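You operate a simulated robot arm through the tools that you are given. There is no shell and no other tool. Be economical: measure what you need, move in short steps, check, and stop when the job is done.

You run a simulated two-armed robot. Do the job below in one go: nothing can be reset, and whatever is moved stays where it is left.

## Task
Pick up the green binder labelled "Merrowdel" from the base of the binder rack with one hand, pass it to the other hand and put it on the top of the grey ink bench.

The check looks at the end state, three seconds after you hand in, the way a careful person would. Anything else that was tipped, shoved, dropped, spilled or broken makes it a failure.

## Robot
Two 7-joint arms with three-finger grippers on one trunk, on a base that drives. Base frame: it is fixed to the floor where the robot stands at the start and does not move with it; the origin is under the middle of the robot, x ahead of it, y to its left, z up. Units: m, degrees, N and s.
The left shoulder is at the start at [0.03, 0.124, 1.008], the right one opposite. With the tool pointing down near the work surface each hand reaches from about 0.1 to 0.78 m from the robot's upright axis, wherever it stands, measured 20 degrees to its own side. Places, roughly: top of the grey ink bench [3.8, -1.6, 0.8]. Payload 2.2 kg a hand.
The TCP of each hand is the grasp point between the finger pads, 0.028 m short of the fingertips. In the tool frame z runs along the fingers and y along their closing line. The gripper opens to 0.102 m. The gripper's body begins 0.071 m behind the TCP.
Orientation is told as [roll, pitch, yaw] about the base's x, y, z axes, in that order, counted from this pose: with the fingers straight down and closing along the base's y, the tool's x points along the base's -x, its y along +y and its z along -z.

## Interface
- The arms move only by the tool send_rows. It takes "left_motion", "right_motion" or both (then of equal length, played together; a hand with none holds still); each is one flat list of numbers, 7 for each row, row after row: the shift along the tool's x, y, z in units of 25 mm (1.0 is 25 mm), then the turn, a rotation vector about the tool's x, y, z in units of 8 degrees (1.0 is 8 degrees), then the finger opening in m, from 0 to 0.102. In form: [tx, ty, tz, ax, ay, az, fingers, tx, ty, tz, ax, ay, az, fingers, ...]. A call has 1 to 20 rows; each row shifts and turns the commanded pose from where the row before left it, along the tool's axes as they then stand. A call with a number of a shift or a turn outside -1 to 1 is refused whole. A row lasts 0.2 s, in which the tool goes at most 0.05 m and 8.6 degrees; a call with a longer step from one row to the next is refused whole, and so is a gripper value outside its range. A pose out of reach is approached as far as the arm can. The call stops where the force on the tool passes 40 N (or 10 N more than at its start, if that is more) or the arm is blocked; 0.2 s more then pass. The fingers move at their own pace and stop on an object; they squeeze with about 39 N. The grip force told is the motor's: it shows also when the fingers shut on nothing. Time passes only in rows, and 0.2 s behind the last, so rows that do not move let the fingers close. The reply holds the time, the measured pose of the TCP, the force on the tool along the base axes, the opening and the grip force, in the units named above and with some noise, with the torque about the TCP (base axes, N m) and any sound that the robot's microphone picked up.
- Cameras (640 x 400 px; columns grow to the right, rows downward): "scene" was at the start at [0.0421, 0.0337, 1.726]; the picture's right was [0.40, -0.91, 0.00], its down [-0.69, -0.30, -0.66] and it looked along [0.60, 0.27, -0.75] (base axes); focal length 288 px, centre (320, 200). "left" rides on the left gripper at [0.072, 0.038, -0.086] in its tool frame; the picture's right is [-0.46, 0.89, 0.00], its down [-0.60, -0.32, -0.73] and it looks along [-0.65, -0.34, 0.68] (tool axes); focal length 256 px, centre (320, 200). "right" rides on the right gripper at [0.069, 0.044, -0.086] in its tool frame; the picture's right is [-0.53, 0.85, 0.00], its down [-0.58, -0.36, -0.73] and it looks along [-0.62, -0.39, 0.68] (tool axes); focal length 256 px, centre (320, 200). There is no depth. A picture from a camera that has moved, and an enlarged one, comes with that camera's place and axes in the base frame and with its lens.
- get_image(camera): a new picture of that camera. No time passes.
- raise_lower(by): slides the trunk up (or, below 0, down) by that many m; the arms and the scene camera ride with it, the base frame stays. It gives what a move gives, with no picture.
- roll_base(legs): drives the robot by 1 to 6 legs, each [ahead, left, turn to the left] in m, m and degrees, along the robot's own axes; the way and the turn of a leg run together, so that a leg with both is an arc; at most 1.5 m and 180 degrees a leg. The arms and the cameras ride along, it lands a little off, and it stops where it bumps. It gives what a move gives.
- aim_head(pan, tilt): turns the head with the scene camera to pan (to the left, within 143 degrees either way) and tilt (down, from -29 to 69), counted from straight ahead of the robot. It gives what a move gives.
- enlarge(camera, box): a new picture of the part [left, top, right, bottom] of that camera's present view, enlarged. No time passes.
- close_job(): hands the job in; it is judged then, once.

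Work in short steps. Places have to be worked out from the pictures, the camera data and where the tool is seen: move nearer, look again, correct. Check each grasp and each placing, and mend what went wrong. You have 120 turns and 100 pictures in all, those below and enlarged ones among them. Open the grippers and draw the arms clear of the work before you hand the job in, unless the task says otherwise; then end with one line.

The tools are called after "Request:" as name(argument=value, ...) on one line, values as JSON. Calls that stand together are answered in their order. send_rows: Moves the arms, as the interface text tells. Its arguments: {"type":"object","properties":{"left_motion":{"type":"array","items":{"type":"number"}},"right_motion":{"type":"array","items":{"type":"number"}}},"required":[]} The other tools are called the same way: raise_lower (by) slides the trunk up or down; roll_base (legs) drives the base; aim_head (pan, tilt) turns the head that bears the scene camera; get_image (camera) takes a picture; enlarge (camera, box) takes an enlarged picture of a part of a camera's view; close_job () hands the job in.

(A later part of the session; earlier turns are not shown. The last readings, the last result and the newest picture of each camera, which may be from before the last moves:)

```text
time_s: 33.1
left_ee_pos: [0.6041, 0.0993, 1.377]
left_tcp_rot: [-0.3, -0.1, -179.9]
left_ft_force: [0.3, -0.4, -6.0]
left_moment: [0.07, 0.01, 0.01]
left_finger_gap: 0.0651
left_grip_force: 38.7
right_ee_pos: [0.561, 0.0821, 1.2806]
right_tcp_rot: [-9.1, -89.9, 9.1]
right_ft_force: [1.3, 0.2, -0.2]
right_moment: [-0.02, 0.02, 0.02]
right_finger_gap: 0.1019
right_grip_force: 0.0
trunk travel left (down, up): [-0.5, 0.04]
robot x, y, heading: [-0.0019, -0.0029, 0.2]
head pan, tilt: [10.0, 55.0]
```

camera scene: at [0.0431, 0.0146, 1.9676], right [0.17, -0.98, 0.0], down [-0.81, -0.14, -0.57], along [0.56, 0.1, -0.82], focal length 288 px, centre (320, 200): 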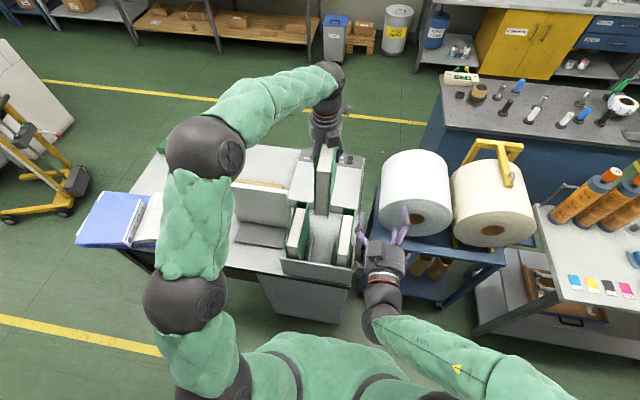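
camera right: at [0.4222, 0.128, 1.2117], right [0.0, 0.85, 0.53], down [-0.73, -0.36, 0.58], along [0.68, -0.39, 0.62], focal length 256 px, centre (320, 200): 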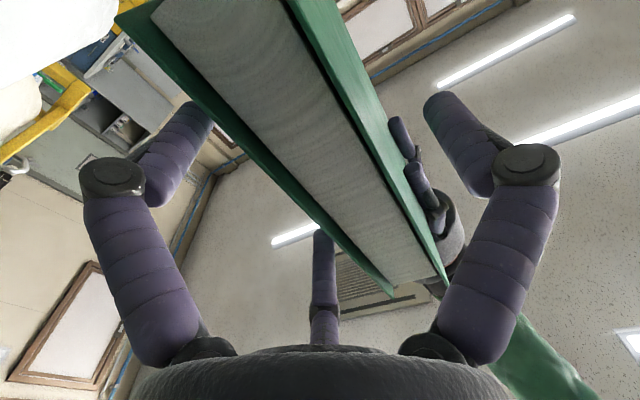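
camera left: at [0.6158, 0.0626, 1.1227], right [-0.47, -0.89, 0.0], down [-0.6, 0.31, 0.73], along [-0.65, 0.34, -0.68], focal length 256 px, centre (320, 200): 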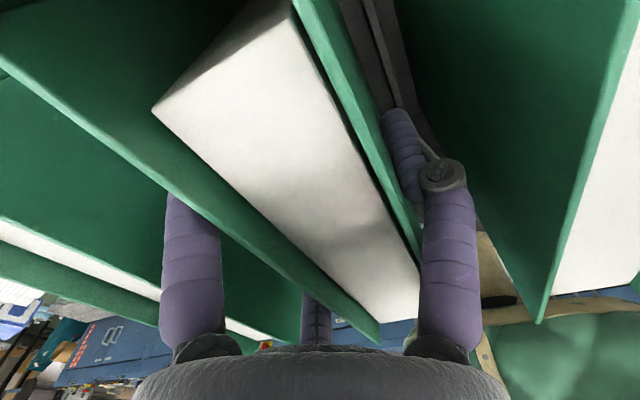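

The advance was free of contact. I close the right gripper.

Request:
send_rows(right_motion=[0, 0, 0, 0, 0, 0, 0, 0, 0, 0, 0, 0, 0, 0, 0, 0, 0, 0, 0, 0, 0, 0, 0, 0, 0, 0, 0, 0])

Request:
enlarge(camera="scene", box=[270, 120, 370, 230])

```text
time_s: 34.1
left_ee_pos: [0.6056, 0.1006, 1.377]
left_tcp_rot: [-0.5, 0.0, -179.9]
left_ft_force: [16.2, 22.0, -15.6]
left_moment: [-0.11, -0.85, -0.23]
left_finger_gap: 0.0648
left_grip_force: 38.5
right_ee_pos: [0.5616, 0.0817, 1.2814]
right_tcp_rot: [110.2, -90.0, -110.4]
right_ft_force: [-16.0, -23.2, 8.2]
right_moment: [2.4, -1.29, -0.52]
right_finger_gap: 0.0708
right_grip_force: 38.7
trunk travel left (down, up): [-0.5, 0.04]
robot x, y, heading: [0.0026, 0.0015, 0.2]
head pan, tilt: [10.0, 55.0]
```

```text
3.64 times, centred on (320, 175) of scene
camera zoom: at [0.0424, 0.0147, 1.9676], right [0.17, -0.98, 0.0], down [-0.81, -0.14, -0.57], along [0.56, 0.1, -0.82], focal length 1047 px, centre (320, 291)
```

zoom: 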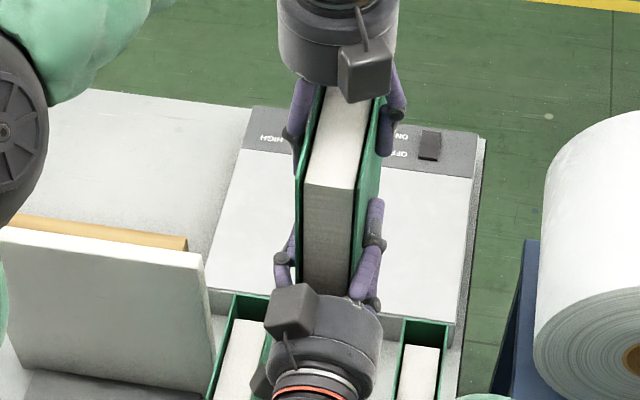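

Both hands grip; they strain against each other (~23 N sideways, 16 N along x). I ease the right hand 4 mm right and 3 mm back to relieve that.

Request:
send_rows(right_motion=[0, -0.08, -0.06, 0, 0, 0, 0, 0, -0.08, -0.06, 0, 0, 0, 0, 0, 0, 0, 0, 0, 0, 0])

```text
time_s: 34.9
left_ee_pos: [0.6027, 0.0972, 1.3761]
left_tcp_rot: [-0.3, -0.4, 180.0]
left_ft_force: [-8.4, 11.5, -8.4]
left_moment: [-0.7, 0.15, 0.69]
left_finger_gap: 0.0647
left_grip_force: 39.1
right_ee_pos: [0.5578, 0.0783, 1.2813]
right_tcp_rot: [68.1, -89.9, -67.9]
right_ft_force: [8.6, -10.5, 3.2]
right_moment: [1.87, 0.47, -1.37]
right_finger_gap: 0.0695
right_grip_force: 38.7
trunk travel left (down, up): [-0.5, 0.04]
robot x, y, heading: [-0.0008, 0.0, 0.2]
head pan, tilt: [10.0, 55.0]
```

The strain drops. I ease a bit further, with about 1° of roll in the sense of the measured moment.

Request:
send_rows(right_motion=[0, -0.06, 0.04, 0, 0, 0.1, 0, 0, -0.06, 0, 0, 0, 0.1, 0, 0, 0, 0, 0, 0, 0, 0])

```text
time_s: 35.7
left_ee_pos: [0.6037, 0.0961, 1.3752]
left_tcp_rot: [-0.1, -0.3, 179.9]
left_ft_force: [-14.1, -19.1, -8.8]
left_moment: [1.13, 0.55, 1.51]
left_finger_gap: 0.0649
left_grip_force: 39.4
right_ee_pos: [0.5576, 0.0781, 1.2808]
right_tcp_rot: [88.5, -88.6, -88.2]
right_ft_force: [13.7, 19.0, 2.4]
right_moment: [-2.85, 0.73, -0.92]
right_finger_gap: 0.0683
right_grip_force: 38.6
trunk travel left (down, up): [-0.5, 0.04]
robot x, y, heading: [-0.0017, -0.0025, -0.1]
head pan, tilt: [10.0, 55.0]
```

Slightly overshot; I take back about half.

Request:
send_rows(right_motion=[0, 0.06, 0.07, 0, 0, -0.1, 0, 0, 0, 0, 0, 0, 0, 0])

```text
time_s: 36.3
left_ee_pos: [0.6049, 0.0968, 1.3754]
left_tcp_rot: [-0.2, 0.0, 180.0]
left_ft_force: [0.8, -20.0, -12.6]
left_moment: [-0.92, 0.15, 0.34]
left_finger_gap: 0.065
left_grip_force: 39.0
right_ee_pos: [0.5603, 0.0793, 1.2798]
right_tcp_rot: [94.7, -89.2, -94.4]
right_ft_force: [-0.3, 20.1, 6.8]
right_moment: [-0.84, -0.58, 0.59]
right_finger_gap: 0.0681
right_grip_force: 39.4
trunk travel left (down, up): [-0.5, 0.04]
robot x, y, heading: [0.0005, 0.0006, -0.3]
head pan, tilt: [10.0, 55.0]
```

Moments are small now; the remaining 20 N sideways asks for ~3 mm to the left.

Request:
send_rows(right_motion=[0, 0.1, 0, 0, 0, 0, 0, 0, 0, 0, 0, 0, 0, 0])

```text
time_s: 36.9
left_ee_pos: [0.6062, 0.0984, 1.3767]
left_tcp_rot: [-0.4, -0.1, 180.0]
left_ft_force: [5.8, -12.9, -15.1]
left_moment: [-0.31, -0.64, -0.17]
left_finger_gap: 0.0649
left_grip_force: 39.2
right_ee_pos: [0.56, 0.0806, 1.281]
right_tcp_rot: [93.2, -89.2, -93.1]
right_ft_force: [-6.6, 13.5, 9.6]
right_moment: [-0.73, -0.4, 0.92]
right_finger_gap: 0.0679
right_grip_force: 39.4
trunk travel left (down, up): [-0.5, 0.04]
robot x, y, heading: [-0.002, 0.0012, 0.0]
head pan, tilt: [10.0, 55.0]
```

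The strain is acceptable. I open the left hand and check whether the right hand holds alone.

Request:
send_rows(left_motion=[0, 0, 0, 0, 0, 0, 0.075, 0, 0, 0, 0, 0, 0, 0.09, 0, 0, 0, 0, 0, 0, 0.1, 0, 0, 0, 0, 0, 0, 0.1])

Request:
enlarge(camera="scene", box=[250, 100, 390, 240])

```text
time_s: 37.9
left_ee_pos: [0.6056, 0.0991, 1.3769]
left_tcp_rot: [-0.3, -0.1, -180.0]
left_ft_force: [-0.5, -0.2, -0.3]
left_moment: [-0.04, 0.04, 0.0]
left_finger_gap: 0.1001
left_grip_force: 0.0
right_ee_pos: [0.5597, 0.0799, 1.2797]
right_tcp_rot: [83.7, -89.2, -83.6]
right_ft_force: [-0.1, -1.3, -0.5]
right_moment: [-0.06, 0.27, 0.01]
right_finger_gap: 0.0678
right_grip_force: 39.3
trunk travel left (down, up): [-0.5, 0.04]
robot x, y, heading: [-0.0015, 0.0015, 0.0]
head pan, tilt: [10.0, 55.0]
```

```text
2.86 times, centred on (320, 170) of scene
camera zoom: at [0.0423, 0.0147, 1.9676], right [0.17, -0.98, 0.0], down [-0.81, -0.14, -0.57], along [0.56, 0.1, -0.82], focal length 822 px, centre (320, 286)
```

zoom: 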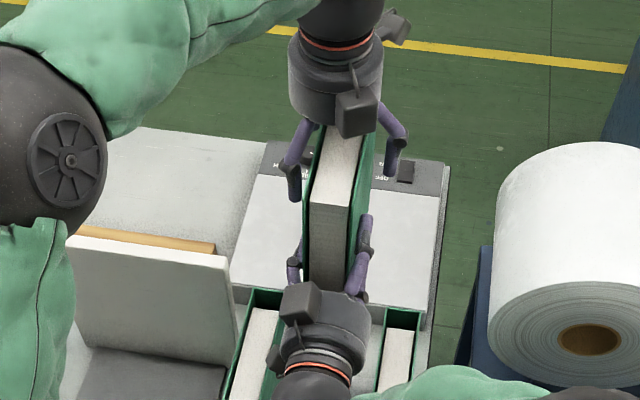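

The right hand shows the expected moment but not the weight yet. I lift the left hand clear and re-read.

Request:
send_rows(left_motion=[0, 0, -0.6, 0, 0, 0, 0.1, 0, 0, -0.6, 0, 0, 0, 0.1, 0, 0, -0.6, 0, 0, 0, 0.1, 0, 0, -0.8, 0, 0, 0, 0.1, 0, 0, -0.8, 0, 0, 0, 0.1])

Request:
enlarge(camera="scene", box=[250, 100, 390, 260])

Request:
get_image(camera="right")

```text
time_s: 39.1
left_ee_pos: [0.6059, 0.0987, 1.4618]
left_tcp_rot: [-0.4, -0.1, 180.0]
left_ft_force: [0.3, 0.2, -0.5]
left_moment: [0.02, 0.0, 0.0]
left_finger_gap: 0.0997
left_grip_force: 0.1
right_ee_pos: [0.5591, 0.0799, 1.2805]
right_tcp_rot: [85.4, -89.2, -85.3]
right_ft_force: [0.4, -0.8, -0.5]
right_moment: [-0.08, 0.28, 0.01]
right_finger_gap: 0.0677
right_grip_force: 38.7
trunk travel left (down, up): [-0.5, 0.04]
robot x, y, heading: [-0.0028, -0.0002, 0.0]
head pan, tilt: [10.0, 55.0]
```

```text
2.50 times, centred on (320, 180) of scene
camera zoom: at [0.0422, 0.0146, 1.9676], right [0.17, -0.98, 0.0], down [-0.81, -0.14, -0.57], along [0.56, 0.1, -0.82], focal length 720 px, centre (320, 250)
```

zoom: 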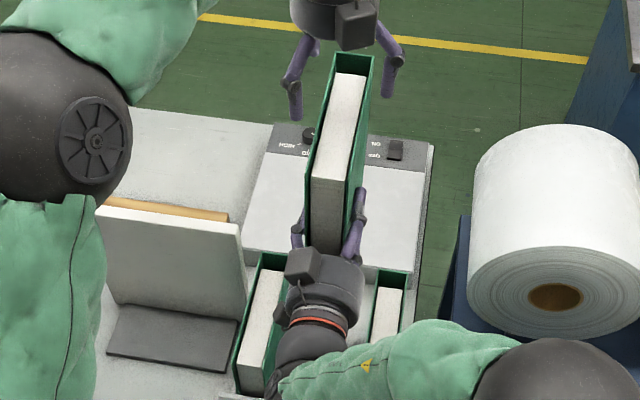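

```text
62 pictures are left
camera right: at [0.4732, 0.1257, 1.2126], right [0.0, 0.84, 0.55], down [-0.73, -0.37, 0.57], along [0.68, -0.4, 0.61], focal length 256 px, centre (320, 200)
```

right: 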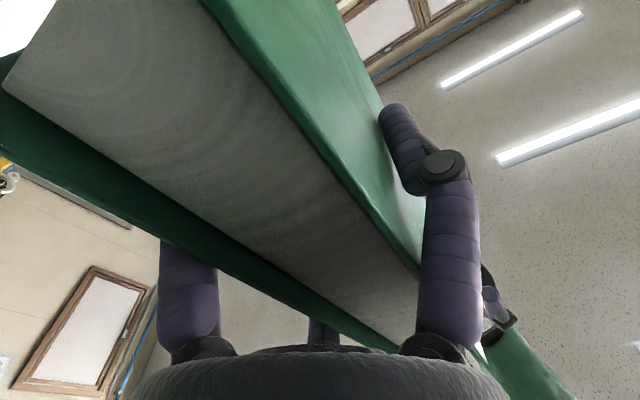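

The right hand alone holds the binder upright, with no droop. I move the left hand off to the left and back, then look towards the ink bench.

Request:
send_rows(left_motion=[0, -1, 0, 0, 0, 0, 0.1, 0, -1, 0, 0, 0, 0, 0.1, 0, -1, 0, 0, 0, 0, 0.1, 0, -1, 0, 0, 0, 0, 0.1, 0, -1, 0, 0, 0, 0, 0.1, 0, -1, 0, 0, 0, 0, 0.1, 0, -1, 0, 0, 0, 0, 0.1, 0, -1, 0, 0, 0, 0, 0.1, 0, -1, 0, 0, 0, 0, 0.1, -1, 0, 0, 0, 0, 0, 0.1, -1, 0, 0, 0, 0, 0, 0.1, -1, 0, 0, 0, 0, 0, 0.1, -1, 0, 0, 0, 0, 0, 0.1, -1, 0, 0, 0, 0, 0, 0.1, -1, 0, 0, 0, 0, 0, 0.1])

Request:
aim_head(pan=-25, tilt=20)

Request:
get_image(camera="scene")

```text
time_s: 42.3
left_ee_pos: [0.4536, 0.2358, 1.4628]
left_tcp_rot: [-0.3, -0.1, 180.0]
left_ft_force: [-0.3, -0.3, 0.4]
left_moment: [-0.01, -0.03, 0.02]
left_finger_gap: 0.0999
left_grip_force: 0.1
left hand out of reach, approached as far as the arm can: row 6, 7, 8, 9
right_ee_pos: [0.5591, 0.0797, 1.2801]
right_tcp_rot: [89.8, -89.2, -89.9]
right_ft_force: [-1.1, -0.8, 0.2]
right_moment: [-0.04, 0.24, 0.03]
right_finger_gap: 0.0671
right_grip_force: 38.9
trunk travel left (down, up): [-0.5, 0.04]
robot x, y, heading: [0.0026, -0.0035, 0.2]
head pan, tilt: [10.0, 55.0]
```

```text
time_s: 43.4
left_ee_pos: [0.4539, 0.2356, 1.4631]
left_tcp_rot: [-0.3, -0.1, 179.9]
left_ft_force: [0.7, 0.0, 0.3]
left_moment: [-0.01, -0.01, -0.01]
left_finger_gap: 0.0997
left_grip_force: 0.1
right_ee_pos: [0.5589, 0.0796, 1.281]
right_tcp_rot: [86.1, -89.2, -86.2]
right_ft_force: [0.3, 0.3, 0.6]
right_moment: [-0.02, 0.3, 0.01]
right_finger_gap: 0.0668
right_grip_force: 39.0
trunk travel left (down, up): [-0.5, 0.04]
robot x, y, heading: [-0.0042, 0.0026, 0.1]
head pan, tilt: [-25.0, 20.0]
```

```text
61 pictures are left
camera scene: at [0.0553, -0.037, 2.0196], right [-0.42, -0.91, 0.0], down [-0.31, 0.14, -0.94], along [0.85, -0.4, -0.34], focal length 288 px, centre (320, 200)
```

scene: 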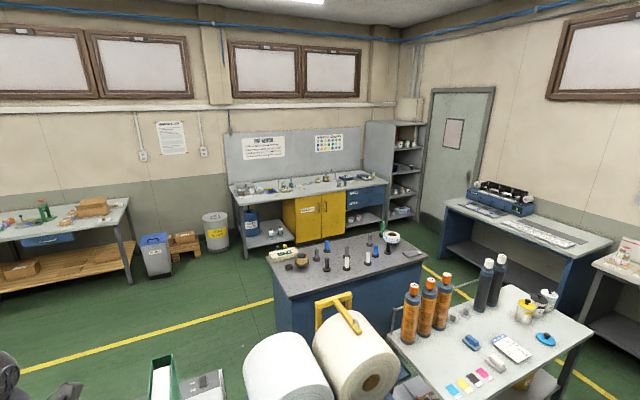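

The ink bench is the wall bench with the yellow cabinet: top x≈3.35–4.1, y≈−0.5…−2.6. I now look ahead and left for a route round the rack table.

Request:
aim_head(pan=30, tilt=28)

Request:
get_image(camera="scene")

Request:
aim_head(pan=90, tilt=35)

Request:
get_image(camera="scene")

```text
time_s: 44.6
left_ee_pos: [0.4564, 0.2349, 1.463]
left_tcp_rot: [-0.3, -0.1, -180.0]
left_ft_force: [0.1, -0.2, 0.2]
left_moment: [-0.01, 0.02, 0.03]
left_finger_gap: 0.1
left_grip_force: 0.0
right_ee_pos: [0.5598, 0.0797, 1.2809]
right_tcp_rot: [84.9, -89.2, -84.8]
right_ft_force: [-0.6, -0.6, 0.0]
right_moment: [-0.03, 0.26, 0.0]
right_finger_gap: 0.067
right_grip_force: 38.7
trunk travel left (down, up): [-0.5, 0.04]
robot x, y, heading: [-0.0036, 0.0023, -0.2]
head pan, tilt: [30.0, 28.0]
```

```text
60 pictures are left
camera scene: at [0.0504, 0.0478, 2.0068], right [0.5, -0.87, 0.0], down [-0.41, -0.23, -0.88], along [0.76, 0.44, -0.47], focal length 288 px, centre (320, 200)
```

scene: 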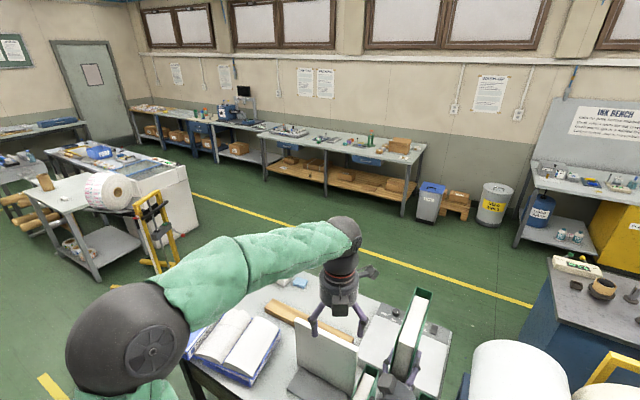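

```text
time_s: 45.9
left_ee_pos: [0.4558, 0.235, 1.4631]
left_tcp_rot: [-0.3, -0.1, -179.9]
left_ft_force: [-0.4, -0.2, -0.3]
left_moment: [-0.05, 0.0, 0.01]
left_finger_gap: 0.1
left_grip_force: 0.2
right_ee_pos: [0.5589, 0.0797, 1.2808]
right_tcp_rot: [85.1, -89.2, -85.1]
right_ft_force: [-0.6, -0.2, -0.7]
right_moment: [-0.06, 0.25, 0.0]
right_finger_gap: 0.0668
right_grip_force: 38.5
trunk travel left (down, up): [-0.5, 0.04]
robot x, y, heading: [-0.0018, -0.0006, 0.3]
head pan, tilt: [90.0, 35.0]
```

```text
59 pictures are left
camera scene: at [-0.0286, 0.0903, 1.9958], right [1.0, 0.0, 0.0], down [0.0, -0.57, -0.82], along [0.0, 0.82, -0.57], focal length 288 px, centre (320, 200)
```

scene: 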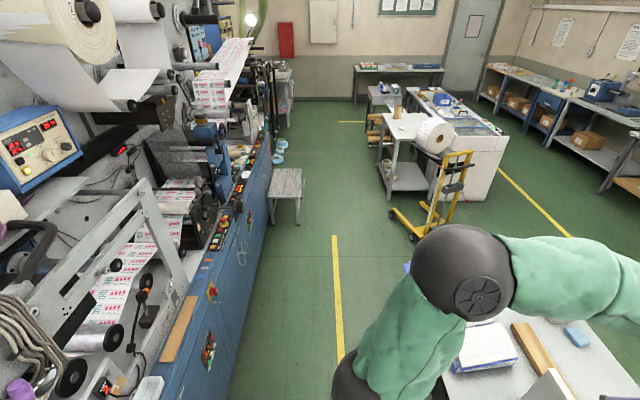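

The sign confirms "INK BENCH". Behind the robot is a machine (x≈−0.57), so I will go round the left end of the table. First I draw the binder back 0.15 m off the table and raise the trunk.

Request:
send_rows(right_motion=[0, 0, -0.5, 0, 0, 0, 0, 0, 0, -0.75, 0, 0, 0, 0, 0, 0, -0.75, 0, 0, 0, 0, 0, 0, -0.75, 0, 0, 0, 0, 0, 0, -0.75, 0, 0, 0, 0, 0, 0, -0.75, 0, 0, 0, 0, 0, 0, -0.75, 0, 0, 0, 0, 0, 0, -0.75, 0, 0, 0, 0, 0, 0, -0.25, 0, 0, 0, 0])

Request:
raise_lower(by=0.035)

Request:
aim_head(pan=40, tilt=50)

Request:
get_image(camera="scene")

```text
time_s: 47.9
left_ee_pos: [0.4552, 0.2353, 1.4619]
left_tcp_rot: [-0.3, -0.1, -180.1]
left_ft_force: [0.1, -0.1, 0.6]
left_moment: [0.01, 0.01, 0.01]
left_finger_gap: 0.1
left_grip_force: 0.0
right_ee_pos: [0.41, 0.0797, 1.28]
right_tcp_rot: [88.3, -89.2, -88.2]
right_ft_force: [-0.2, 0.2, 0.5]
right_moment: [-0.07, 0.28, -0.01]
right_finger_gap: 0.0665
right_grip_force: 39.6
trunk travel left (down, up): [-0.5, 0.04]
robot x, y, heading: [0.002, 0.0008, 0.0]
head pan, tilt: [90.0, 35.0]
```

```text
time_s: 48.7
left_ee_pos: [0.4553, 0.2362, 1.4971]
left_tcp_rot: [-0.3, -0.1, -180.0]
left_ft_force: [0.3, -0.2, -0.1]
left_moment: [-0.03, 0.0, 0.0]
left_finger_gap: 0.0998
left_grip_force: 0.1
right_ee_pos: [0.4102, 0.079, 1.315]
right_tcp_rot: [84.3, -89.2, -84.2]
right_ft_force: [-0.6, -0.4, -6.9]
right_moment: [-0.07, 0.27, 0.02]
right_finger_gap: 0.0668
right_grip_force: 38.8
trunk travel left (down, up): [-0.535, 0.005]
robot x, y, heading: [0.0, -0.0003, 0.2]
head pan, tilt: [90.0, 35.0]
```

```text
time_s: 49.9
left_ee_pos: [0.4564, 0.2361, 1.498]
left_tcp_rot: [-0.3, 0.0, 180.1]
left_ft_force: [-0.4, 0.2, 1.3]
left_moment: [0.0, -0.02, -0.04]
left_finger_gap: 0.1
left_grip_force: 0.1
right_ee_pos: [0.4104, 0.0794, 1.3148]
right_tcp_rot: [86.0, -89.2, -86.0]
right_ft_force: [0.0, 0.0, -6.6]
right_moment: [-0.02, 0.3, -0.01]
right_finger_gap: 0.0665
right_grip_force: 39.0
trunk travel left (down, up): [-0.535, 0.005]
robot x, y, heading: [0.0005, 0.002, -0.2]
head pan, tilt: [40.0, 50.0]
```

```text
58 pictures are left
camera scene: at [0.0301, 0.0519, 2.0091], right [0.64, -0.77, 0.0], down [-0.59, -0.49, -0.64], along [0.49, 0.41, -0.77], focal length 288 px, centre (320, 200)
```

scene: 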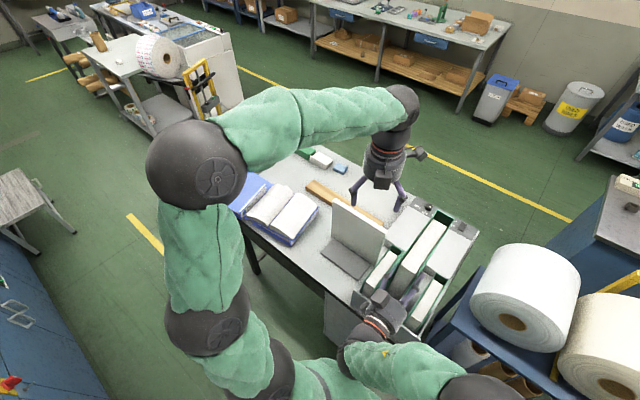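

The weight (6.9 N) now shows on the right hand. I check that the rack neighbours are undisturbed and that the binder hangs clear.

Request:
enlarge(camera="scene", box=[300, 170, 480, 340])

```text
2.35 times, centred on (390, 255) of scene
camera zoom: at [0.0301, 0.0519, 2.0091], right [0.64, -0.77, 0.0], down [-0.59, -0.49, -0.64], along [0.49, 0.41, -0.77], focal length 677 px, centre (155, 71)
```

zoom: 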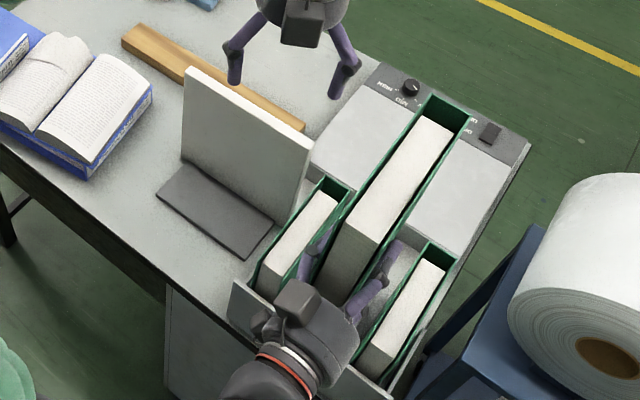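

The neighbours stand as before and the binder hangs clear above them. I strafe left in two steps past the table's left end.

Request:
roll_base(legs=[[0, 0.8, 0], [0, 0.8, 0]])

Request:
aim_head(pan=5, tilt=45)

Request:
get_image(camera="scene")

```text
time_s: 58.0
left_ee_pos: [0.4469, 1.8431, 1.4976]
left_tcp_rot: [-0.4, -0.1, -179.5]
left_ft_force: [1.1, 0.0, 0.6]
left_moment: [0.0, 0.01, 0.03]
left_finger_gap: 0.1
left_grip_force: 0.1
right_ee_pos: [0.4022, 1.6872, 1.3147]
right_tcp_rot: [85.9, -89.2, -85.5]
right_ft_force: [-0.2, -0.1, -7.0]
right_moment: [-0.06, 0.27, 0.0]
right_finger_gap: 0.0661
right_grip_force: 39.3
trunk travel left (down, up): [-0.535, 0.005]
robot x, y, heading: [-0.0095, 1.6015, 0.5]
head pan, tilt: [40.0, 50.0]
```

```text
time_s: 59.1
left_ee_pos: [0.4469, 1.8432, 1.4986]
left_tcp_rot: [-0.3, 0.0, -179.5]
left_ft_force: [-0.6, 0.5, 0.2]
left_moment: [0.01, 0.0, -0.01]
left_finger_gap: 0.1001
left_grip_force: 0.1
right_ee_pos: [0.403, 1.6864, 1.3149]
right_tcp_rot: [84.9, -89.2, -84.4]
right_ft_force: [0.4, -0.4, -6.1]
right_moment: [-0.1, 0.29, -0.02]
right_finger_gap: 0.0661
right_grip_force: 39.4
trunk travel left (down, up): [-0.535, 0.005]
robot x, y, heading: [-0.0054, 1.607, 0.4]
head pan, tilt: [5.0, 45.0]
```

```text
56 pictures are left
camera scene: at [0.0451, 1.6133, 2.016], right [0.1, -1.0, 0.0], down [-0.7, -0.07, -0.71], along [0.7, 0.07, -0.71], focal length 288 px, centre (320, 200)
```

scene: 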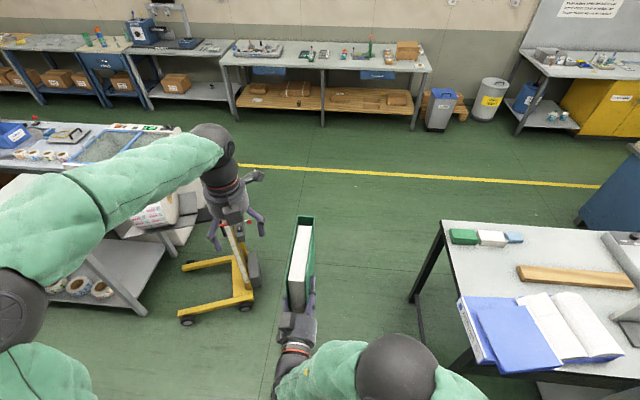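

The gap between trolley (y≥2.17) and table (y≤1.09) is clear for the robot at y≈1.6. I drive ahead 2.45 m in two legs.

Request:
roll_base(legs=[[1.2, 0.0, 0], [1.25, 0.0, -0.4]])

Request:
aim_head(pan=-60, tilt=35)

Request:
get_image(camera="scene")

```text
time_s: 71.0
left_ee_pos: [2.8854, 1.8623, 1.4974]
left_tcp_rot: [-0.3, -0.1, -179.9]
left_ft_force: [0.2, 0.4, -0.8]
left_moment: [0.02, 0.01, 0.01]
left_finger_gap: 0.1002
left_grip_force: 0.0
right_ee_pos: [2.8406, 1.7057, 1.3144]
right_tcp_rot: [84.9, -89.1, -84.7]
right_ft_force: [-0.4, -0.3, -5.7]
right_moment: [-0.03, 0.27, 0.01]
right_finger_gap: 0.0653
right_grip_force: 38.9
trunk travel left (down, up): [-0.535, 0.005]
robot x, y, heading: [2.4329, 1.6248, 0.3]
head pan, tilt: [5.0, 45.0]
```

```text
time_s: 72.4
left_ee_pos: [2.8857, 1.861, 1.4978]
left_tcp_rot: [-0.3, 0.0, -179.9]
left_ft_force: [-1.0, 0.3, 0.3]
left_moment: [0.02, 0.01, 0.02]
left_finger_gap: 0.1001
left_grip_force: 0.1
right_ee_pos: [2.8408, 1.7067, 1.3152]
right_tcp_rot: [83.4, -89.2, -83.3]
right_ft_force: [0.4, 0.0, -5.0]
right_moment: [-0.08, 0.29, -0.01]
right_finger_gap: 0.0654
right_grip_force: 39.5
trunk travel left (down, up): [-0.535, 0.005]
robot x, y, heading: [2.4344, 1.6254, -0.1]
head pan, tilt: [-60.0, 35.0]
```

```text
55 pictures are left
camera scene: at [2.4467, 1.5515, 2.0308], right [-0.86, -0.5, 0.0], down [-0.29, 0.5, -0.82], along [0.41, -0.71, -0.57], focal length 288 px, centre (320, 200)
```

scene: 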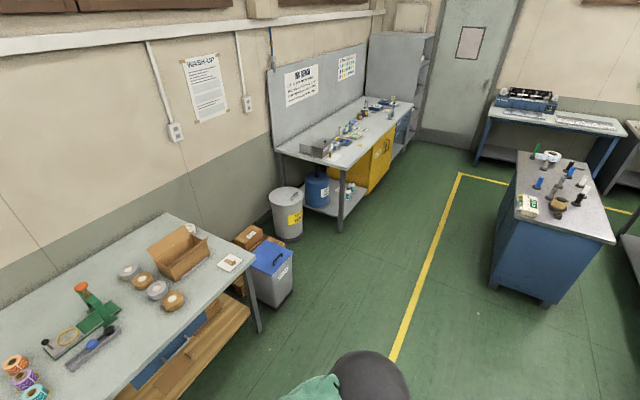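

The corridor x≈2.0–3.35 is free. I enlarge the ink bench to find a free spot on its top.

Request:
enlarge(camera="scene", box=[270, 80, 430, 200])

Request:
roll_base(legs=[[0.05, -1.3, 0], [0, -1.2, 0]])

Request:
aim_head(pan=-20, tilt=40)

Request:
get_image(camera="scene")

```text
3.33 times, centred on (350, 140) of scene
camera zoom: at [2.4467, 1.5515, 2.0308], right [-0.86, -0.5, 0.0], down [-0.29, 0.5, -0.82], along [0.41, -0.71, -0.57], focal length 960 px, centre (220, 400)
```

zoom: 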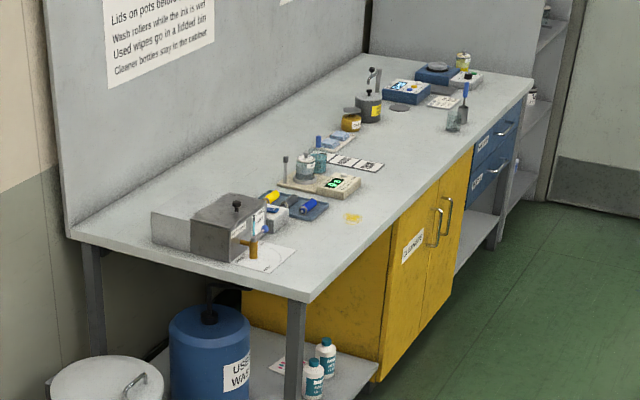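

```text
time_s: 84.6
left_ee_pos: [2.9442, -0.6465, 1.4976]
left_tcp_rot: [-0.4, -0.1, -179.6]
left_ft_force: [-0.9, -0.5, 0.8]
left_moment: [-0.02, 0.01, -0.01]
left_finger_gap: 0.1
left_grip_force: 0.0
right_ee_pos: [2.8983, -0.8022, 1.3144]
right_tcp_rot: [83.4, -89.3, -83.0]
right_ft_force: [-0.2, 0.6, -5.2]
right_moment: [-0.05, 0.28, 0.01]
right_finger_gap: 0.0653
right_grip_force: 38.9
trunk travel left (down, up): [-0.535, 0.005]
robot x, y, heading: [2.4919, -0.8858, 0.4]
head pan, tilt: [-60.0, 35.0]
```

```text
time_s: 85.7
left_ee_pos: [2.9451, -0.6456, 1.4979]
left_tcp_rot: [-0.3, -0.1, -179.6]
left_ft_force: [-0.2, -0.2, -0.3]
left_moment: [0.01, 0.0, -0.03]
left_finger_gap: 0.0997
left_grip_force: 0.0
right_ee_pos: [2.8993, -0.8033, 1.3143]
right_tcp_rot: [82.5, -89.2, -81.8]
right_ft_force: [0.5, -0.3, -6.5]
right_moment: [-0.07, 0.28, -0.01]
right_finger_gap: 0.0651
right_grip_force: 39.0
trunk travel left (down, up): [-0.535, 0.005]
robot x, y, heading: [2.4917, -0.8817, 0.2]
head pan, tilt: [-20.0, 40.0]
```

```text
53 pictures are left
camera scene: at [2.5412, -0.9116, 2.0233], right [-0.34, -0.94, 0.0], down [-0.61, 0.22, -0.77], along [0.72, -0.26, -0.64], focal length 288 px, centre (320, 200)
```

scene: 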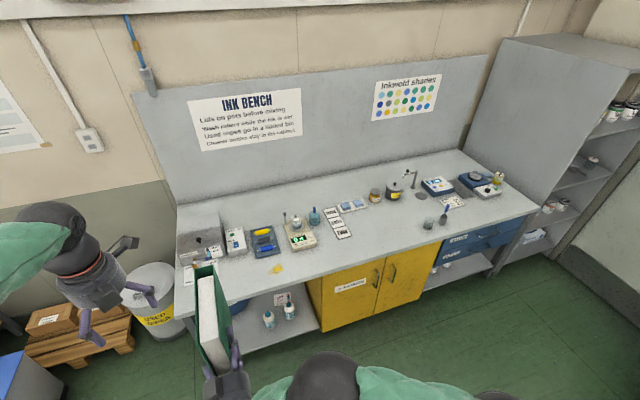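

Free space on the bench lies around x 3.38–3.75, y −1.5…−1.85. I strafe to y≈−1.57, go ahead 0.33 m, and look again.

Request:
roll_base(legs=[[0, -0.69, 0], [0.33, 0, -0.2]])

Request:
aim_head(pan=0, tilt=45)

Request:
get_image(camera="scene")

```text
time_s: 91.3
left_ee_pos: [3.2782, -1.3348, 1.4977]
left_tcp_rot: [-0.3, 0.1, -179.6]
left_ft_force: [0.3, 0.4, -0.3]
left_moment: [0.01, 0.0, -0.02]
left_finger_gap: 0.1001
left_grip_force: 0.1
right_ee_pos: [3.2325, -1.491, 1.3136]
right_tcp_rot: [83.3, -89.2, -83.0]
right_ft_force: [0.2, 0.1, -6.5]
right_moment: [-0.04, 0.28, -0.02]
right_finger_gap: 0.0653
right_grip_force: 39.3
trunk travel left (down, up): [-0.535, 0.005]
robot x, y, heading: [2.8233, -1.5756, 0.5]
head pan, tilt: [-20.0, 40.0]
```

```text
time_s: 92.1
left_ee_pos: [3.2771, -1.3342, 1.4988]
left_tcp_rot: [-0.3, -0.1, -179.7]
left_ft_force: [-0.4, -0.1, 0.2]
left_moment: [0.02, 0.0, -0.02]
left_finger_gap: 0.1
left_grip_force: 0.1
right_ee_pos: [3.2335, -1.4911, 1.3141]
right_tcp_rot: [80.3, -89.1, -80.0]
right_ft_force: [-0.4, -0.3, -6.1]
right_moment: [-0.08, 0.31, -0.02]
right_finger_gap: 0.0649
right_grip_force: 39.2
trunk travel left (down, up): [-0.535, 0.005]
robot x, y, heading: [2.8241, -1.5742, 0.2]
head pan, tilt: [0.0, 45.0]
```

```text
52 pictures are left
camera scene: at [2.8765, -1.571, 2.016], right [0.01, -1.0, 0.0], down [-0.71, 0.0, -0.71], along [0.71, 0.0, -0.71], focal length 288 px, centre (320, 200)
```

scene: 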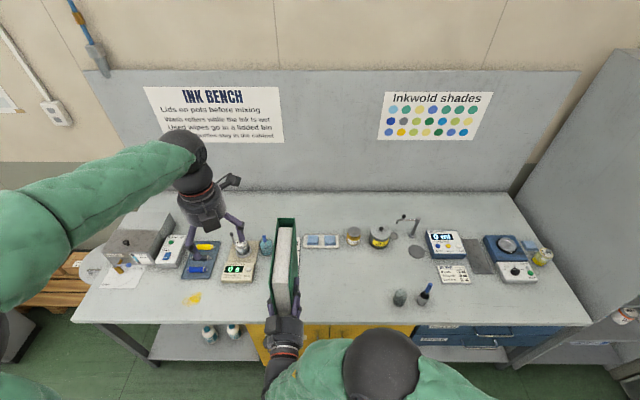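

The spot around (3.5, −1.68) is bare, with the cups at y≈−1.92. I move the hand 0.19 m right and 0.225 m ahead, high above the bench.

Request:
send_rows(right_motion=[0, -0.95, 0, 0, 0, 0, 0, 0, -0.95, 0, 0, 0, 0, 0, 0, -0.95, 0, 0, 0, 0, 0, 0, -0.95, 0, 0, 0, 0, 0, 0, -0.95, 0, 0, 0, 0, 0, 0, -0.95, 0, 0, 0, 0, 0, 0, -0.95, 0, 0, 0, 0, 0, 0, -0.95, 0, 0, 0, 0, 0, 0, 0, 1, 0, 0, 0, 0, 0, 0, 1, 0, 0, 0, 0, 0, 0, 1, 0, 0, 0, 0, 0, 0, 1, 0, 0, 0, 0, 0, 0, 1, 0, 0, 0, 0, 0, 0, 1, 0, 0, 0, 0, 0, 0, 1, 0, 0, 0, 0, 0, 0, 1, 0, 0, 0, 0, 0, 0, 1, 0, 0, 0, 0])

Request:
get_image(camera="scene")

```text
time_s: 95.7
left_ee_pos: [3.2798, -1.3354, 1.497]
left_tcp_rot: [-0.4, -0.1, -179.8]
left_ft_force: [-0.1, 0.8, -0.3]
left_moment: [0.05, 0.04, -0.03]
left_finger_gap: 0.1
left_grip_force: 0.0
right_ee_pos: [3.4044, -1.6122, 1.3251]
right_tcp_rot: [66.8, -89.2, -66.7]
right_ft_force: [0.3, -0.2, -5.8]
right_moment: [-0.04, 0.28, 0.0]
right_finger_gap: 0.065
right_grip_force: 39.0
right hand out of reach, approached as far as the arm can: row 8, 9, 10, 11, 12, 13, 14, 15, 16, 17
trunk travel left (down, up): [-0.535, 0.005]
robot x, y, heading: [2.825, -1.5725, 0.2]
head pan, tilt: [0.0, 45.0]
```

```text
51 pictures are left
camera scene: at [2.8778, -1.5707, 2.016], right [0.01, -1.0, 0.0], down [-0.71, 0.0, -0.71], along [0.71, 0.0, -0.71], focal length 288 px, centre (320, 200)
```

scene: 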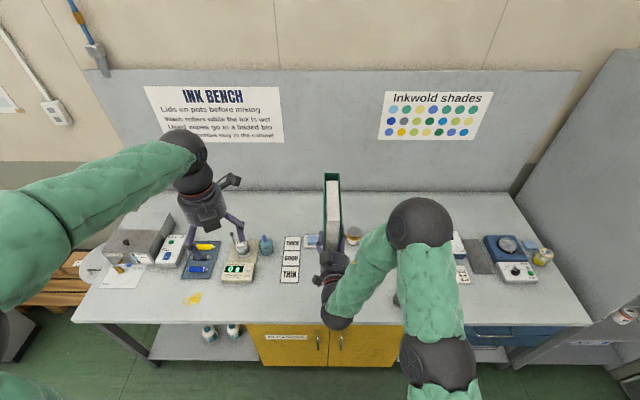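

The arm reached its limit at (3.404, −1.612), so I let the base make up the rest: 6 cm ahead and 5 cm right.

Request:
roll_base(legs=[[0.06, -0.05, -0.2]])

Request:
raise_lower(by=-0.25)

Request:
get_image(camera="scene")

```text
time_s: 96.7
left_ee_pos: [3.3381, -1.3854, 1.499]
left_tcp_rot: [-0.3, 0.0, -179.8]
left_ft_force: [-0.5, 0.8, 0.3]
left_moment: [0.01, -0.01, 0.02]
left_finger_gap: 0.1
left_grip_force: 0.0
right_ee_pos: [3.4616, -1.6621, 1.3254]
right_tcp_rot: [70.2, -89.2, -70.4]
right_ft_force: [-0.2, 0.2, -5.9]
right_moment: [-0.03, 0.3, 0.0]
right_finger_gap: 0.0653
right_grip_force: 38.5
trunk travel left (down, up): [-0.535, 0.005]
robot x, y, heading: [2.885, -1.6206, 0.4]
head pan, tilt: [0.0, 45.0]
```

```text
time_s: 99.3
left_ee_pos: [3.3385, -1.386, 1.2463]
left_tcp_rot: [-0.3, 0.1, -179.8]
left_ft_force: [0.3, 1.3, 0.1]
left_moment: [-0.01, 0.02, 0.0]
left_finger_gap: 0.0999
left_grip_force: 0.0
right_ee_pos: [3.4613, -1.6634, 1.075]
right_tcp_rot: [69.4, -89.2, -69.6]
right_ft_force: [0.4, 0.5, -5.3]
right_moment: [-0.03, 0.3, 0.03]
right_finger_gap: 0.0649
right_grip_force: 39.0
trunk travel left (down, up): [-0.285, 0.255]
robot x, y, heading: [2.8834, -1.6202, 0.3]
head pan, tilt: [0.0, 45.0]
```

```text
50 pictures are left
camera scene: at [2.9364, -1.62, 1.7661], right [0.0, -1.0, 0.0], down [-0.71, 0.0, -0.71], along [0.71, 0.0, -0.71], focal length 288 px, centre (320, 200)
```

scene: 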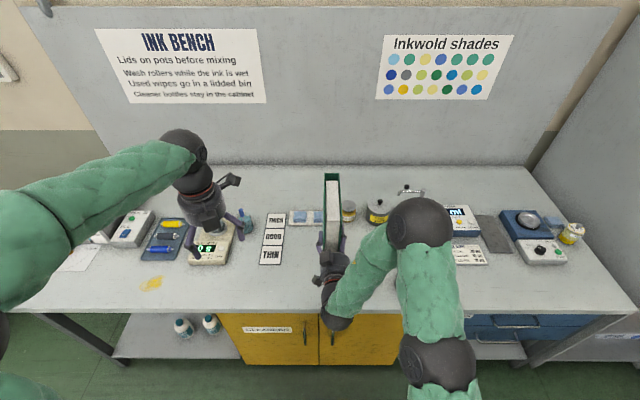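

The right elbow hangs near (3.44, −1.89, 1.18), with the cups and brush below and right of it. To keep clear, I shift the base 5 cm left and lower the hand by the arm rather than the trunk.

Request:
roll_base(legs=[[0, 0.05, -0.3]])

Request:
send_rows(right_motion=[0.5, 0, 0, 0, 0, 0, 0, 0.5, 0, 0, 0, 0, 0, 0, 0.5, 0, 0, 0, 0, 0, 0, 0.5, 0, 0, 0, 0, 0, 0, 0.5, 0, 0, 0, 0, 0, 0, 0.5, 0, 0, 0, 0, 0, 0])

Request:
get_image(camera="scene")

Request:
get_image(camera="left")

```text
time_s: 100.2
left_ee_pos: [3.3411, -1.3344, 1.2474]
left_tcp_rot: [-0.2, -0.1, 179.9]
left_ft_force: [0.9, 0.9, 0.1]
left_moment: [-0.06, 0.01, 0.0]
left_finger_gap: 0.1001
left_grip_force: 0.0
right_ee_pos: [3.4621, -1.614, 1.0753]
right_tcp_rot: [66.1, -89.2, -66.4]
right_ft_force: [-0.5, 0.6, -6.0]
right_moment: [-0.07, 0.29, -0.07]
right_finger_gap: 0.0651
right_grip_force: 39.1
trunk travel left (down, up): [-0.285, 0.255]
robot x, y, heading: [2.8857, -1.5752, -0.2]
head pan, tilt: [0.0, 45.0]
```

```text
time_s: 101.6
left_ee_pos: [3.3393, -1.338, 1.2477]
left_tcp_rot: [-0.3, -0.1, 180.0]
left_ft_force: [0.2, 0.1, -0.5]
left_moment: [0.01, 0.0, 0.02]
left_finger_gap: 0.1001
left_grip_force: 0.1
right_ee_pos: [3.4553, -1.5991, 1.0051]
right_tcp_rot: [57.9, -89.0, -59.0]
right_ft_force: [0.1, 0.9, -6.5]
right_moment: [-0.03, 0.28, 0.02]
right_finger_gap: 0.065
right_grip_force: 38.7
right hand out of reach, approached as far as the arm can: row 2, 3, 4, 5, 6
trunk travel left (down, up): [-0.285, 0.255]
robot x, y, heading: [2.8847, -1.5712, -0.3]
head pan, tilt: [0.0, 45.0]
```

```text
49 pictures are left
camera scene: at [2.9367, -1.5705, 1.766], right [0.0, -1.0, 0.0], down [-0.71, 0.0, -0.71], along [0.71, 0.0, -0.71], focal length 288 px, centre (320, 200)
```

scene: 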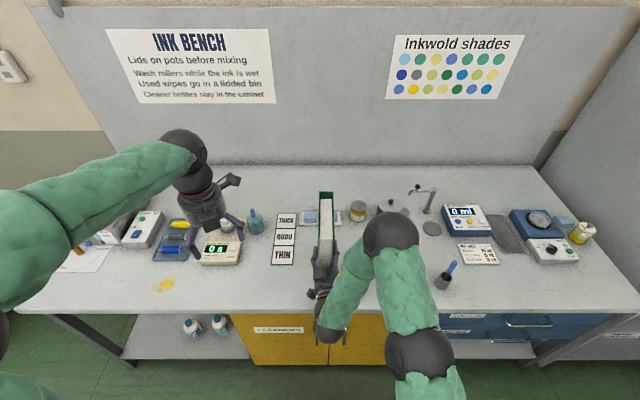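

```text
48 pictures are left
camera left: at [3.4121, -1.3763, 1.3336], right [-0.47, -0.88, 0.0], down [-0.6, 0.31, 0.73], along [-0.65, 0.34, -0.68], focal length 256 px, centre (320, 200)
```

left: 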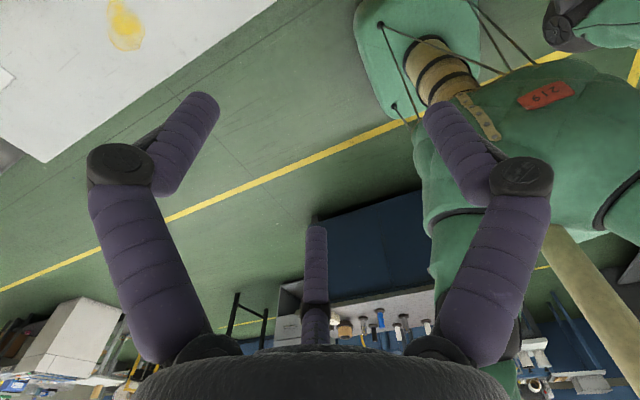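

The elbow is now well clear of the cups. I lower the trunk 40 mm and examine the binder's verticality and ground clearance.

Request:
raise_lower(by=-0.04)

Request:
enlarge(camera="scene", box=[250, 170, 470, 340])

```text
time_s: 102.5
left_ee_pos: [3.3393, -1.3375, 1.2089]
left_tcp_rot: [-0.4, -0.1, 179.9]
left_ft_force: [-0.2, 0.2, -0.3]
left_moment: [0.0, -0.04, -0.02]
left_finger_gap: 0.1002
left_grip_force: 0.2
right_ee_pos: [3.4561, -1.5999, 0.9669]
right_tcp_rot: [60.5, -89.1, -61.4]
right_ft_force: [0.0, -0.3, -6.1]
right_moment: [-0.04, 0.31, -0.04]
right_finger_gap: 0.065
right_grip_force: 39.0
trunk travel left (down, up): [-0.245, 0.295]
robot x, y, heading: [2.8823, -1.5714, 0.2]
head pan, tilt: [0.0, 45.0]
```

```text
2.35 times, centred on (360, 255) of scene
camera zoom: at [2.9362, -1.5709, 1.7261], right [0.0, -1.0, 0.0], down [-0.71, 0.0, -0.71], along [0.71, 0.0, -0.71], focal length 677 px, centre (226, 71)
```

zoom: 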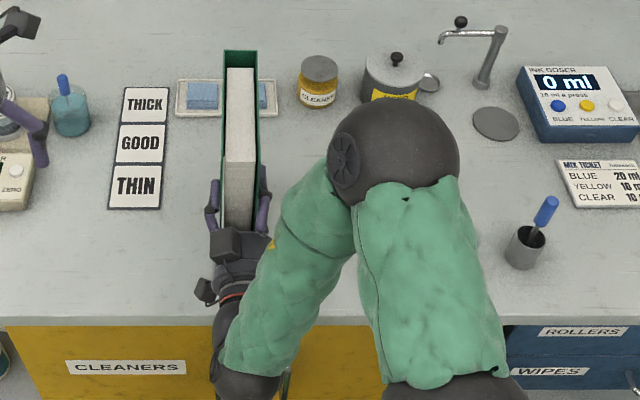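

The footprint is clear (tray starts at x≈3.75). I lower in small trunk steps, watching the force.

Request:
raise_lower(by=-0.02)

Request:
raise_lower(by=-0.008)

```text
time_s: 103.1
left_ee_pos: [3.339, -1.3375, 1.1868]
left_tcp_rot: [-0.4, -0.1, 179.9]
left_ft_force: [0.1, -0.7, -0.5]
left_moment: [0.02, -0.02, -0.01]
left_finger_gap: 0.1
left_grip_force: 0.0
right_ee_pos: [3.4554, -1.5999, 0.9458]
right_tcp_rot: [60.1, -89.1, -61.0]
right_ft_force: [-0.6, -0.2, -7.0]
right_moment: [-0.04, 0.33, 0.0]
right_finger_gap: 0.065
right_grip_force: 38.9
trunk travel left (down, up): [-0.225, 0.315]
robot x, y, heading: [2.8826, -1.5727, -0.1]
head pan, tilt: [0.0, 45.0]
```

```text
time_s: 103.7
left_ee_pos: [3.3397, -1.3377, 1.1792]
left_tcp_rot: [-0.4, 0.0, 179.9]
left_ft_force: [0.6, 0.1, 0.4]
left_moment: [0.02, 0.0, 0.0]
left_finger_gap: 0.0999
left_grip_force: 0.1
right_ee_pos: [3.4561, -1.599, 0.9375]
right_tcp_rot: [58.8, -89.2, -59.7]
right_ft_force: [-0.6, 0.3, -5.9]
right_moment: [-0.07, 0.28, 0.03]
right_finger_gap: 0.065
right_grip_force: 39.0
trunk travel left (down, up): [-0.217, 0.323]
robot x, y, heading: [2.8841, -1.5748, -0.0]
head pan, tilt: [0.0, 45.0]
```

Still hanging free (≈6.5 N). I continue down in 8 mm steps.

Request:
raise_lower(by=-0.008)

Request:
raise_lower(by=-0.006)

Request:
enlarge(camera="scene", box=[290, 170, 370, 290])

```text
time_s: 104.3
left_ee_pos: [3.3383, -1.3371, 1.1706]
left_tcp_rot: [-0.3, -0.1, 179.9]
left_ft_force: [0.0, 0.2, 0.2]
left_moment: [-0.02, -0.01, 0.0]
left_finger_gap: 0.0997
left_grip_force: 0.1
right_ee_pos: [3.4554, -1.5997, 0.9283]
right_tcp_rot: [58.8, -89.2, -59.8]
right_ft_force: [-0.2, -0.3, -7.2]
right_moment: [-0.03, 0.29, 0.0]
right_finger_gap: 0.0652
right_grip_force: 38.8
trunk travel left (down, up): [-0.209, 0.331]
robot x, y, heading: [2.8846, -1.5729, -0.1]
head pan, tilt: [0.0, 45.0]
```

```text
time_s: 104.8
left_ee_pos: [3.3392, -1.3378, 1.1667]
left_tcp_rot: [-0.5, -0.2, 179.9]
left_ft_force: [0.1, 0.3, 0.0]
left_moment: [0.01, 0.02, 0.01]
left_finger_gap: 0.0998
left_grip_force: 0.1
right_ee_pos: [3.4558, -1.5994, 0.9236]
right_tcp_rot: [58.7, -89.0, -59.6]
right_ft_force: [0.1, 0.1, -6.5]
right_moment: [-0.09, 0.31, -0.01]
right_finger_gap: 0.0649
right_grip_force: 38.9
trunk travel left (down, up): [-0.203, 0.337]
robot x, y, heading: [2.8818, -1.5707, -0.2]
head pan, tilt: [0.0, 45.0]
```

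```text
3.33 times, centred on (330, 230) of scene
camera zoom: at [2.9362, -1.5709, 1.684], right [0.0, -1.0, 0.0], down [-0.71, 0.0, -0.71], along [0.71, 0.0, -0.71], focal length 960 px, centre (287, 100)
```

zoom: 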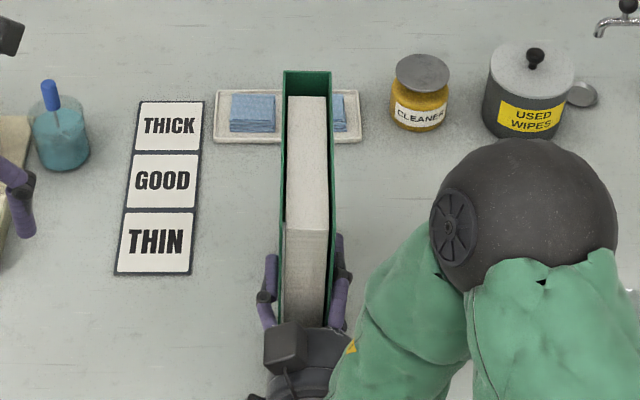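

Still free. I keep lowering in small steps.

Request:
raise_lower(by=-0.006)

Request:
raise_lower(by=-0.006)

Request:
raise_lower(by=-0.005)

```text
time_s: 105.4
left_ee_pos: [3.3394, -1.3373, 1.1593]
left_tcp_rot: [-0.3, -0.2, 180.0]
left_ft_force: [-0.2, -0.2, 0.1]
left_moment: [-0.01, -0.02, -0.02]
left_finger_gap: 0.1
left_grip_force: 0.1
right_ee_pos: [3.454, -1.5991, 0.9176]
right_tcp_rot: [58.8, -89.1, -59.6]
right_ft_force: [0.3, -0.1, -6.3]
right_moment: [-0.04, 0.32, -0.01]
right_finger_gap: 0.065
right_grip_force: 39.0
trunk travel left (down, up): [-0.197, 0.343]
robot x, y, heading: [2.8868, -1.5751, 0.0]
head pan, tilt: [0.0, 45.0]
```

```text
time_s: 105.9
left_ee_pos: [3.3391, -1.3374, 1.154]
left_tcp_rot: [-0.4, 0.0, 179.9]
left_ft_force: [-0.6, -0.1, -0.1]
left_moment: [0.02, 0.04, 0.01]
left_finger_gap: 0.1
left_grip_force: 0.1
right_ee_pos: [3.4551, -1.5992, 0.9117]
right_tcp_rot: [58.8, -89.1, -59.6]
right_ft_force: [0.1, 0.9, -5.5]
right_moment: [-0.07, 0.28, -0.04]
right_finger_gap: 0.0649
right_grip_force: 38.9
trunk travel left (down, up): [-0.191, 0.349]
robot x, y, heading: [2.8846, -1.5748, -0.3]
head pan, tilt: [0.0, 45.0]
```

```text
time_s: 106.5
left_ee_pos: [3.3389, -1.3379, 1.1497]
left_tcp_rot: [-0.5, -0.1, 179.9]
left_ft_force: [-0.2, 1.6, 0.1]
left_moment: [-0.02, 0.04, 0.01]
left_finger_gap: 0.1001
left_grip_force: 0.0
right_ee_pos: [3.457, -1.5999, 0.9068]
right_tcp_rot: [58.8, -89.1, -59.6]
right_ft_force: [0.0, -0.2, -6.0]
right_moment: [-0.04, 0.28, 0.01]
right_finger_gap: 0.0648
right_grip_force: 38.7
trunk travel left (down, up): [-0.186, 0.354]
robot x, y, heading: [2.8865, -1.5748, -0.0]
head pan, tilt: [0.0, 45.0]
```

Bench height by triangulation is ~0.81, so contact should be near. I go on with 4 mm steps.

Request:
raise_lower(by=-0.004)

Request:
raise_lower(by=-0.004)

Request:
enlarge(camera="scene", box=[290, 170, 370, 290])

Request:
get_image(camera="right")

```text
time_s: 107.0
left_ee_pos: [3.3397, -1.3372, 1.1448]
left_tcp_rot: [-0.4, 0.0, 179.9]
left_ft_force: [-0.6, -0.6, 0.7]
left_moment: [-0.01, 0.0, 0.02]
left_finger_gap: 0.0999
left_grip_force: 0.0
right_ee_pos: [3.4554, -1.5999, 0.9036]
right_tcp_rot: [58.8, -89.0, -59.7]
right_ft_force: [-0.8, 0.0, -6.3]
right_moment: [-0.08, 0.28, 0.0]
right_finger_gap: 0.0651
right_grip_force: 39.3
trunk travel left (down, up): [-0.182, 0.358]
robot x, y, heading: [2.8842, -1.5724, -0.1]
head pan, tilt: [0.0, 45.0]
```

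```text
time_s: 107.5
left_ee_pos: [3.3382, -1.3385, 1.1416]
left_tcp_rot: [-0.3, -0.1, 179.9]
left_ft_force: [0.4, -0.3, 0.4]
left_moment: [0.01, 0.0, -0.01]
left_finger_gap: 0.1
left_grip_force: 0.1
right_ee_pos: [3.4556, -1.5992, 0.8977]
right_tcp_rot: [58.7, -89.1, -59.7]
right_ft_force: [0.2, 0.2, -6.1]
right_moment: [-0.07, 0.27, 0.0]
right_finger_gap: 0.065
right_grip_force: 38.8
trunk travel left (down, up): [-0.178, 0.362]
robot x, y, heading: [2.8847, -1.5724, -0.0]
head pan, tilt: [0.0, 45.0]
```

```text
3.33 times, centred on (330, 230) of scene
camera zoom: at [2.9362, -1.5709, 1.659], right [0.0, -1.0, 0.0], down [-0.71, 0.0, -0.71], along [0.71, 0.0, -0.71], focal length 960 px, centre (287, 100)
```

zoom: 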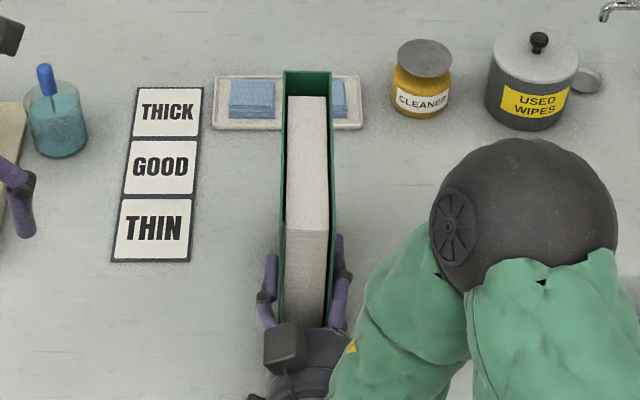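

```text
44 pictures are left
camera right: at [3.3691, -1.5521, 0.8315], right [0.02, 0.84, 0.55], down [-0.73, -0.36, 0.58], along [0.68, -0.41, 0.61], focal length 256 px, centre (320, 200)
```

right: 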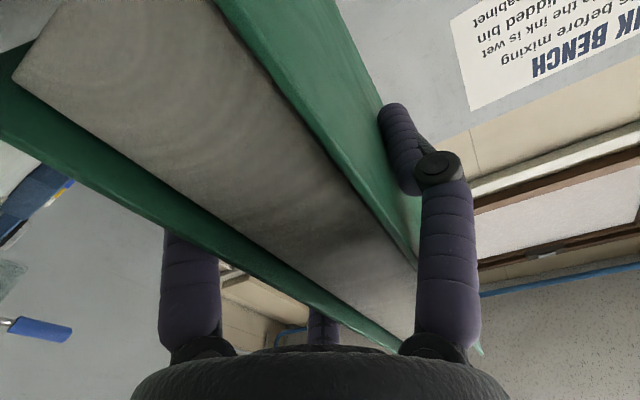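

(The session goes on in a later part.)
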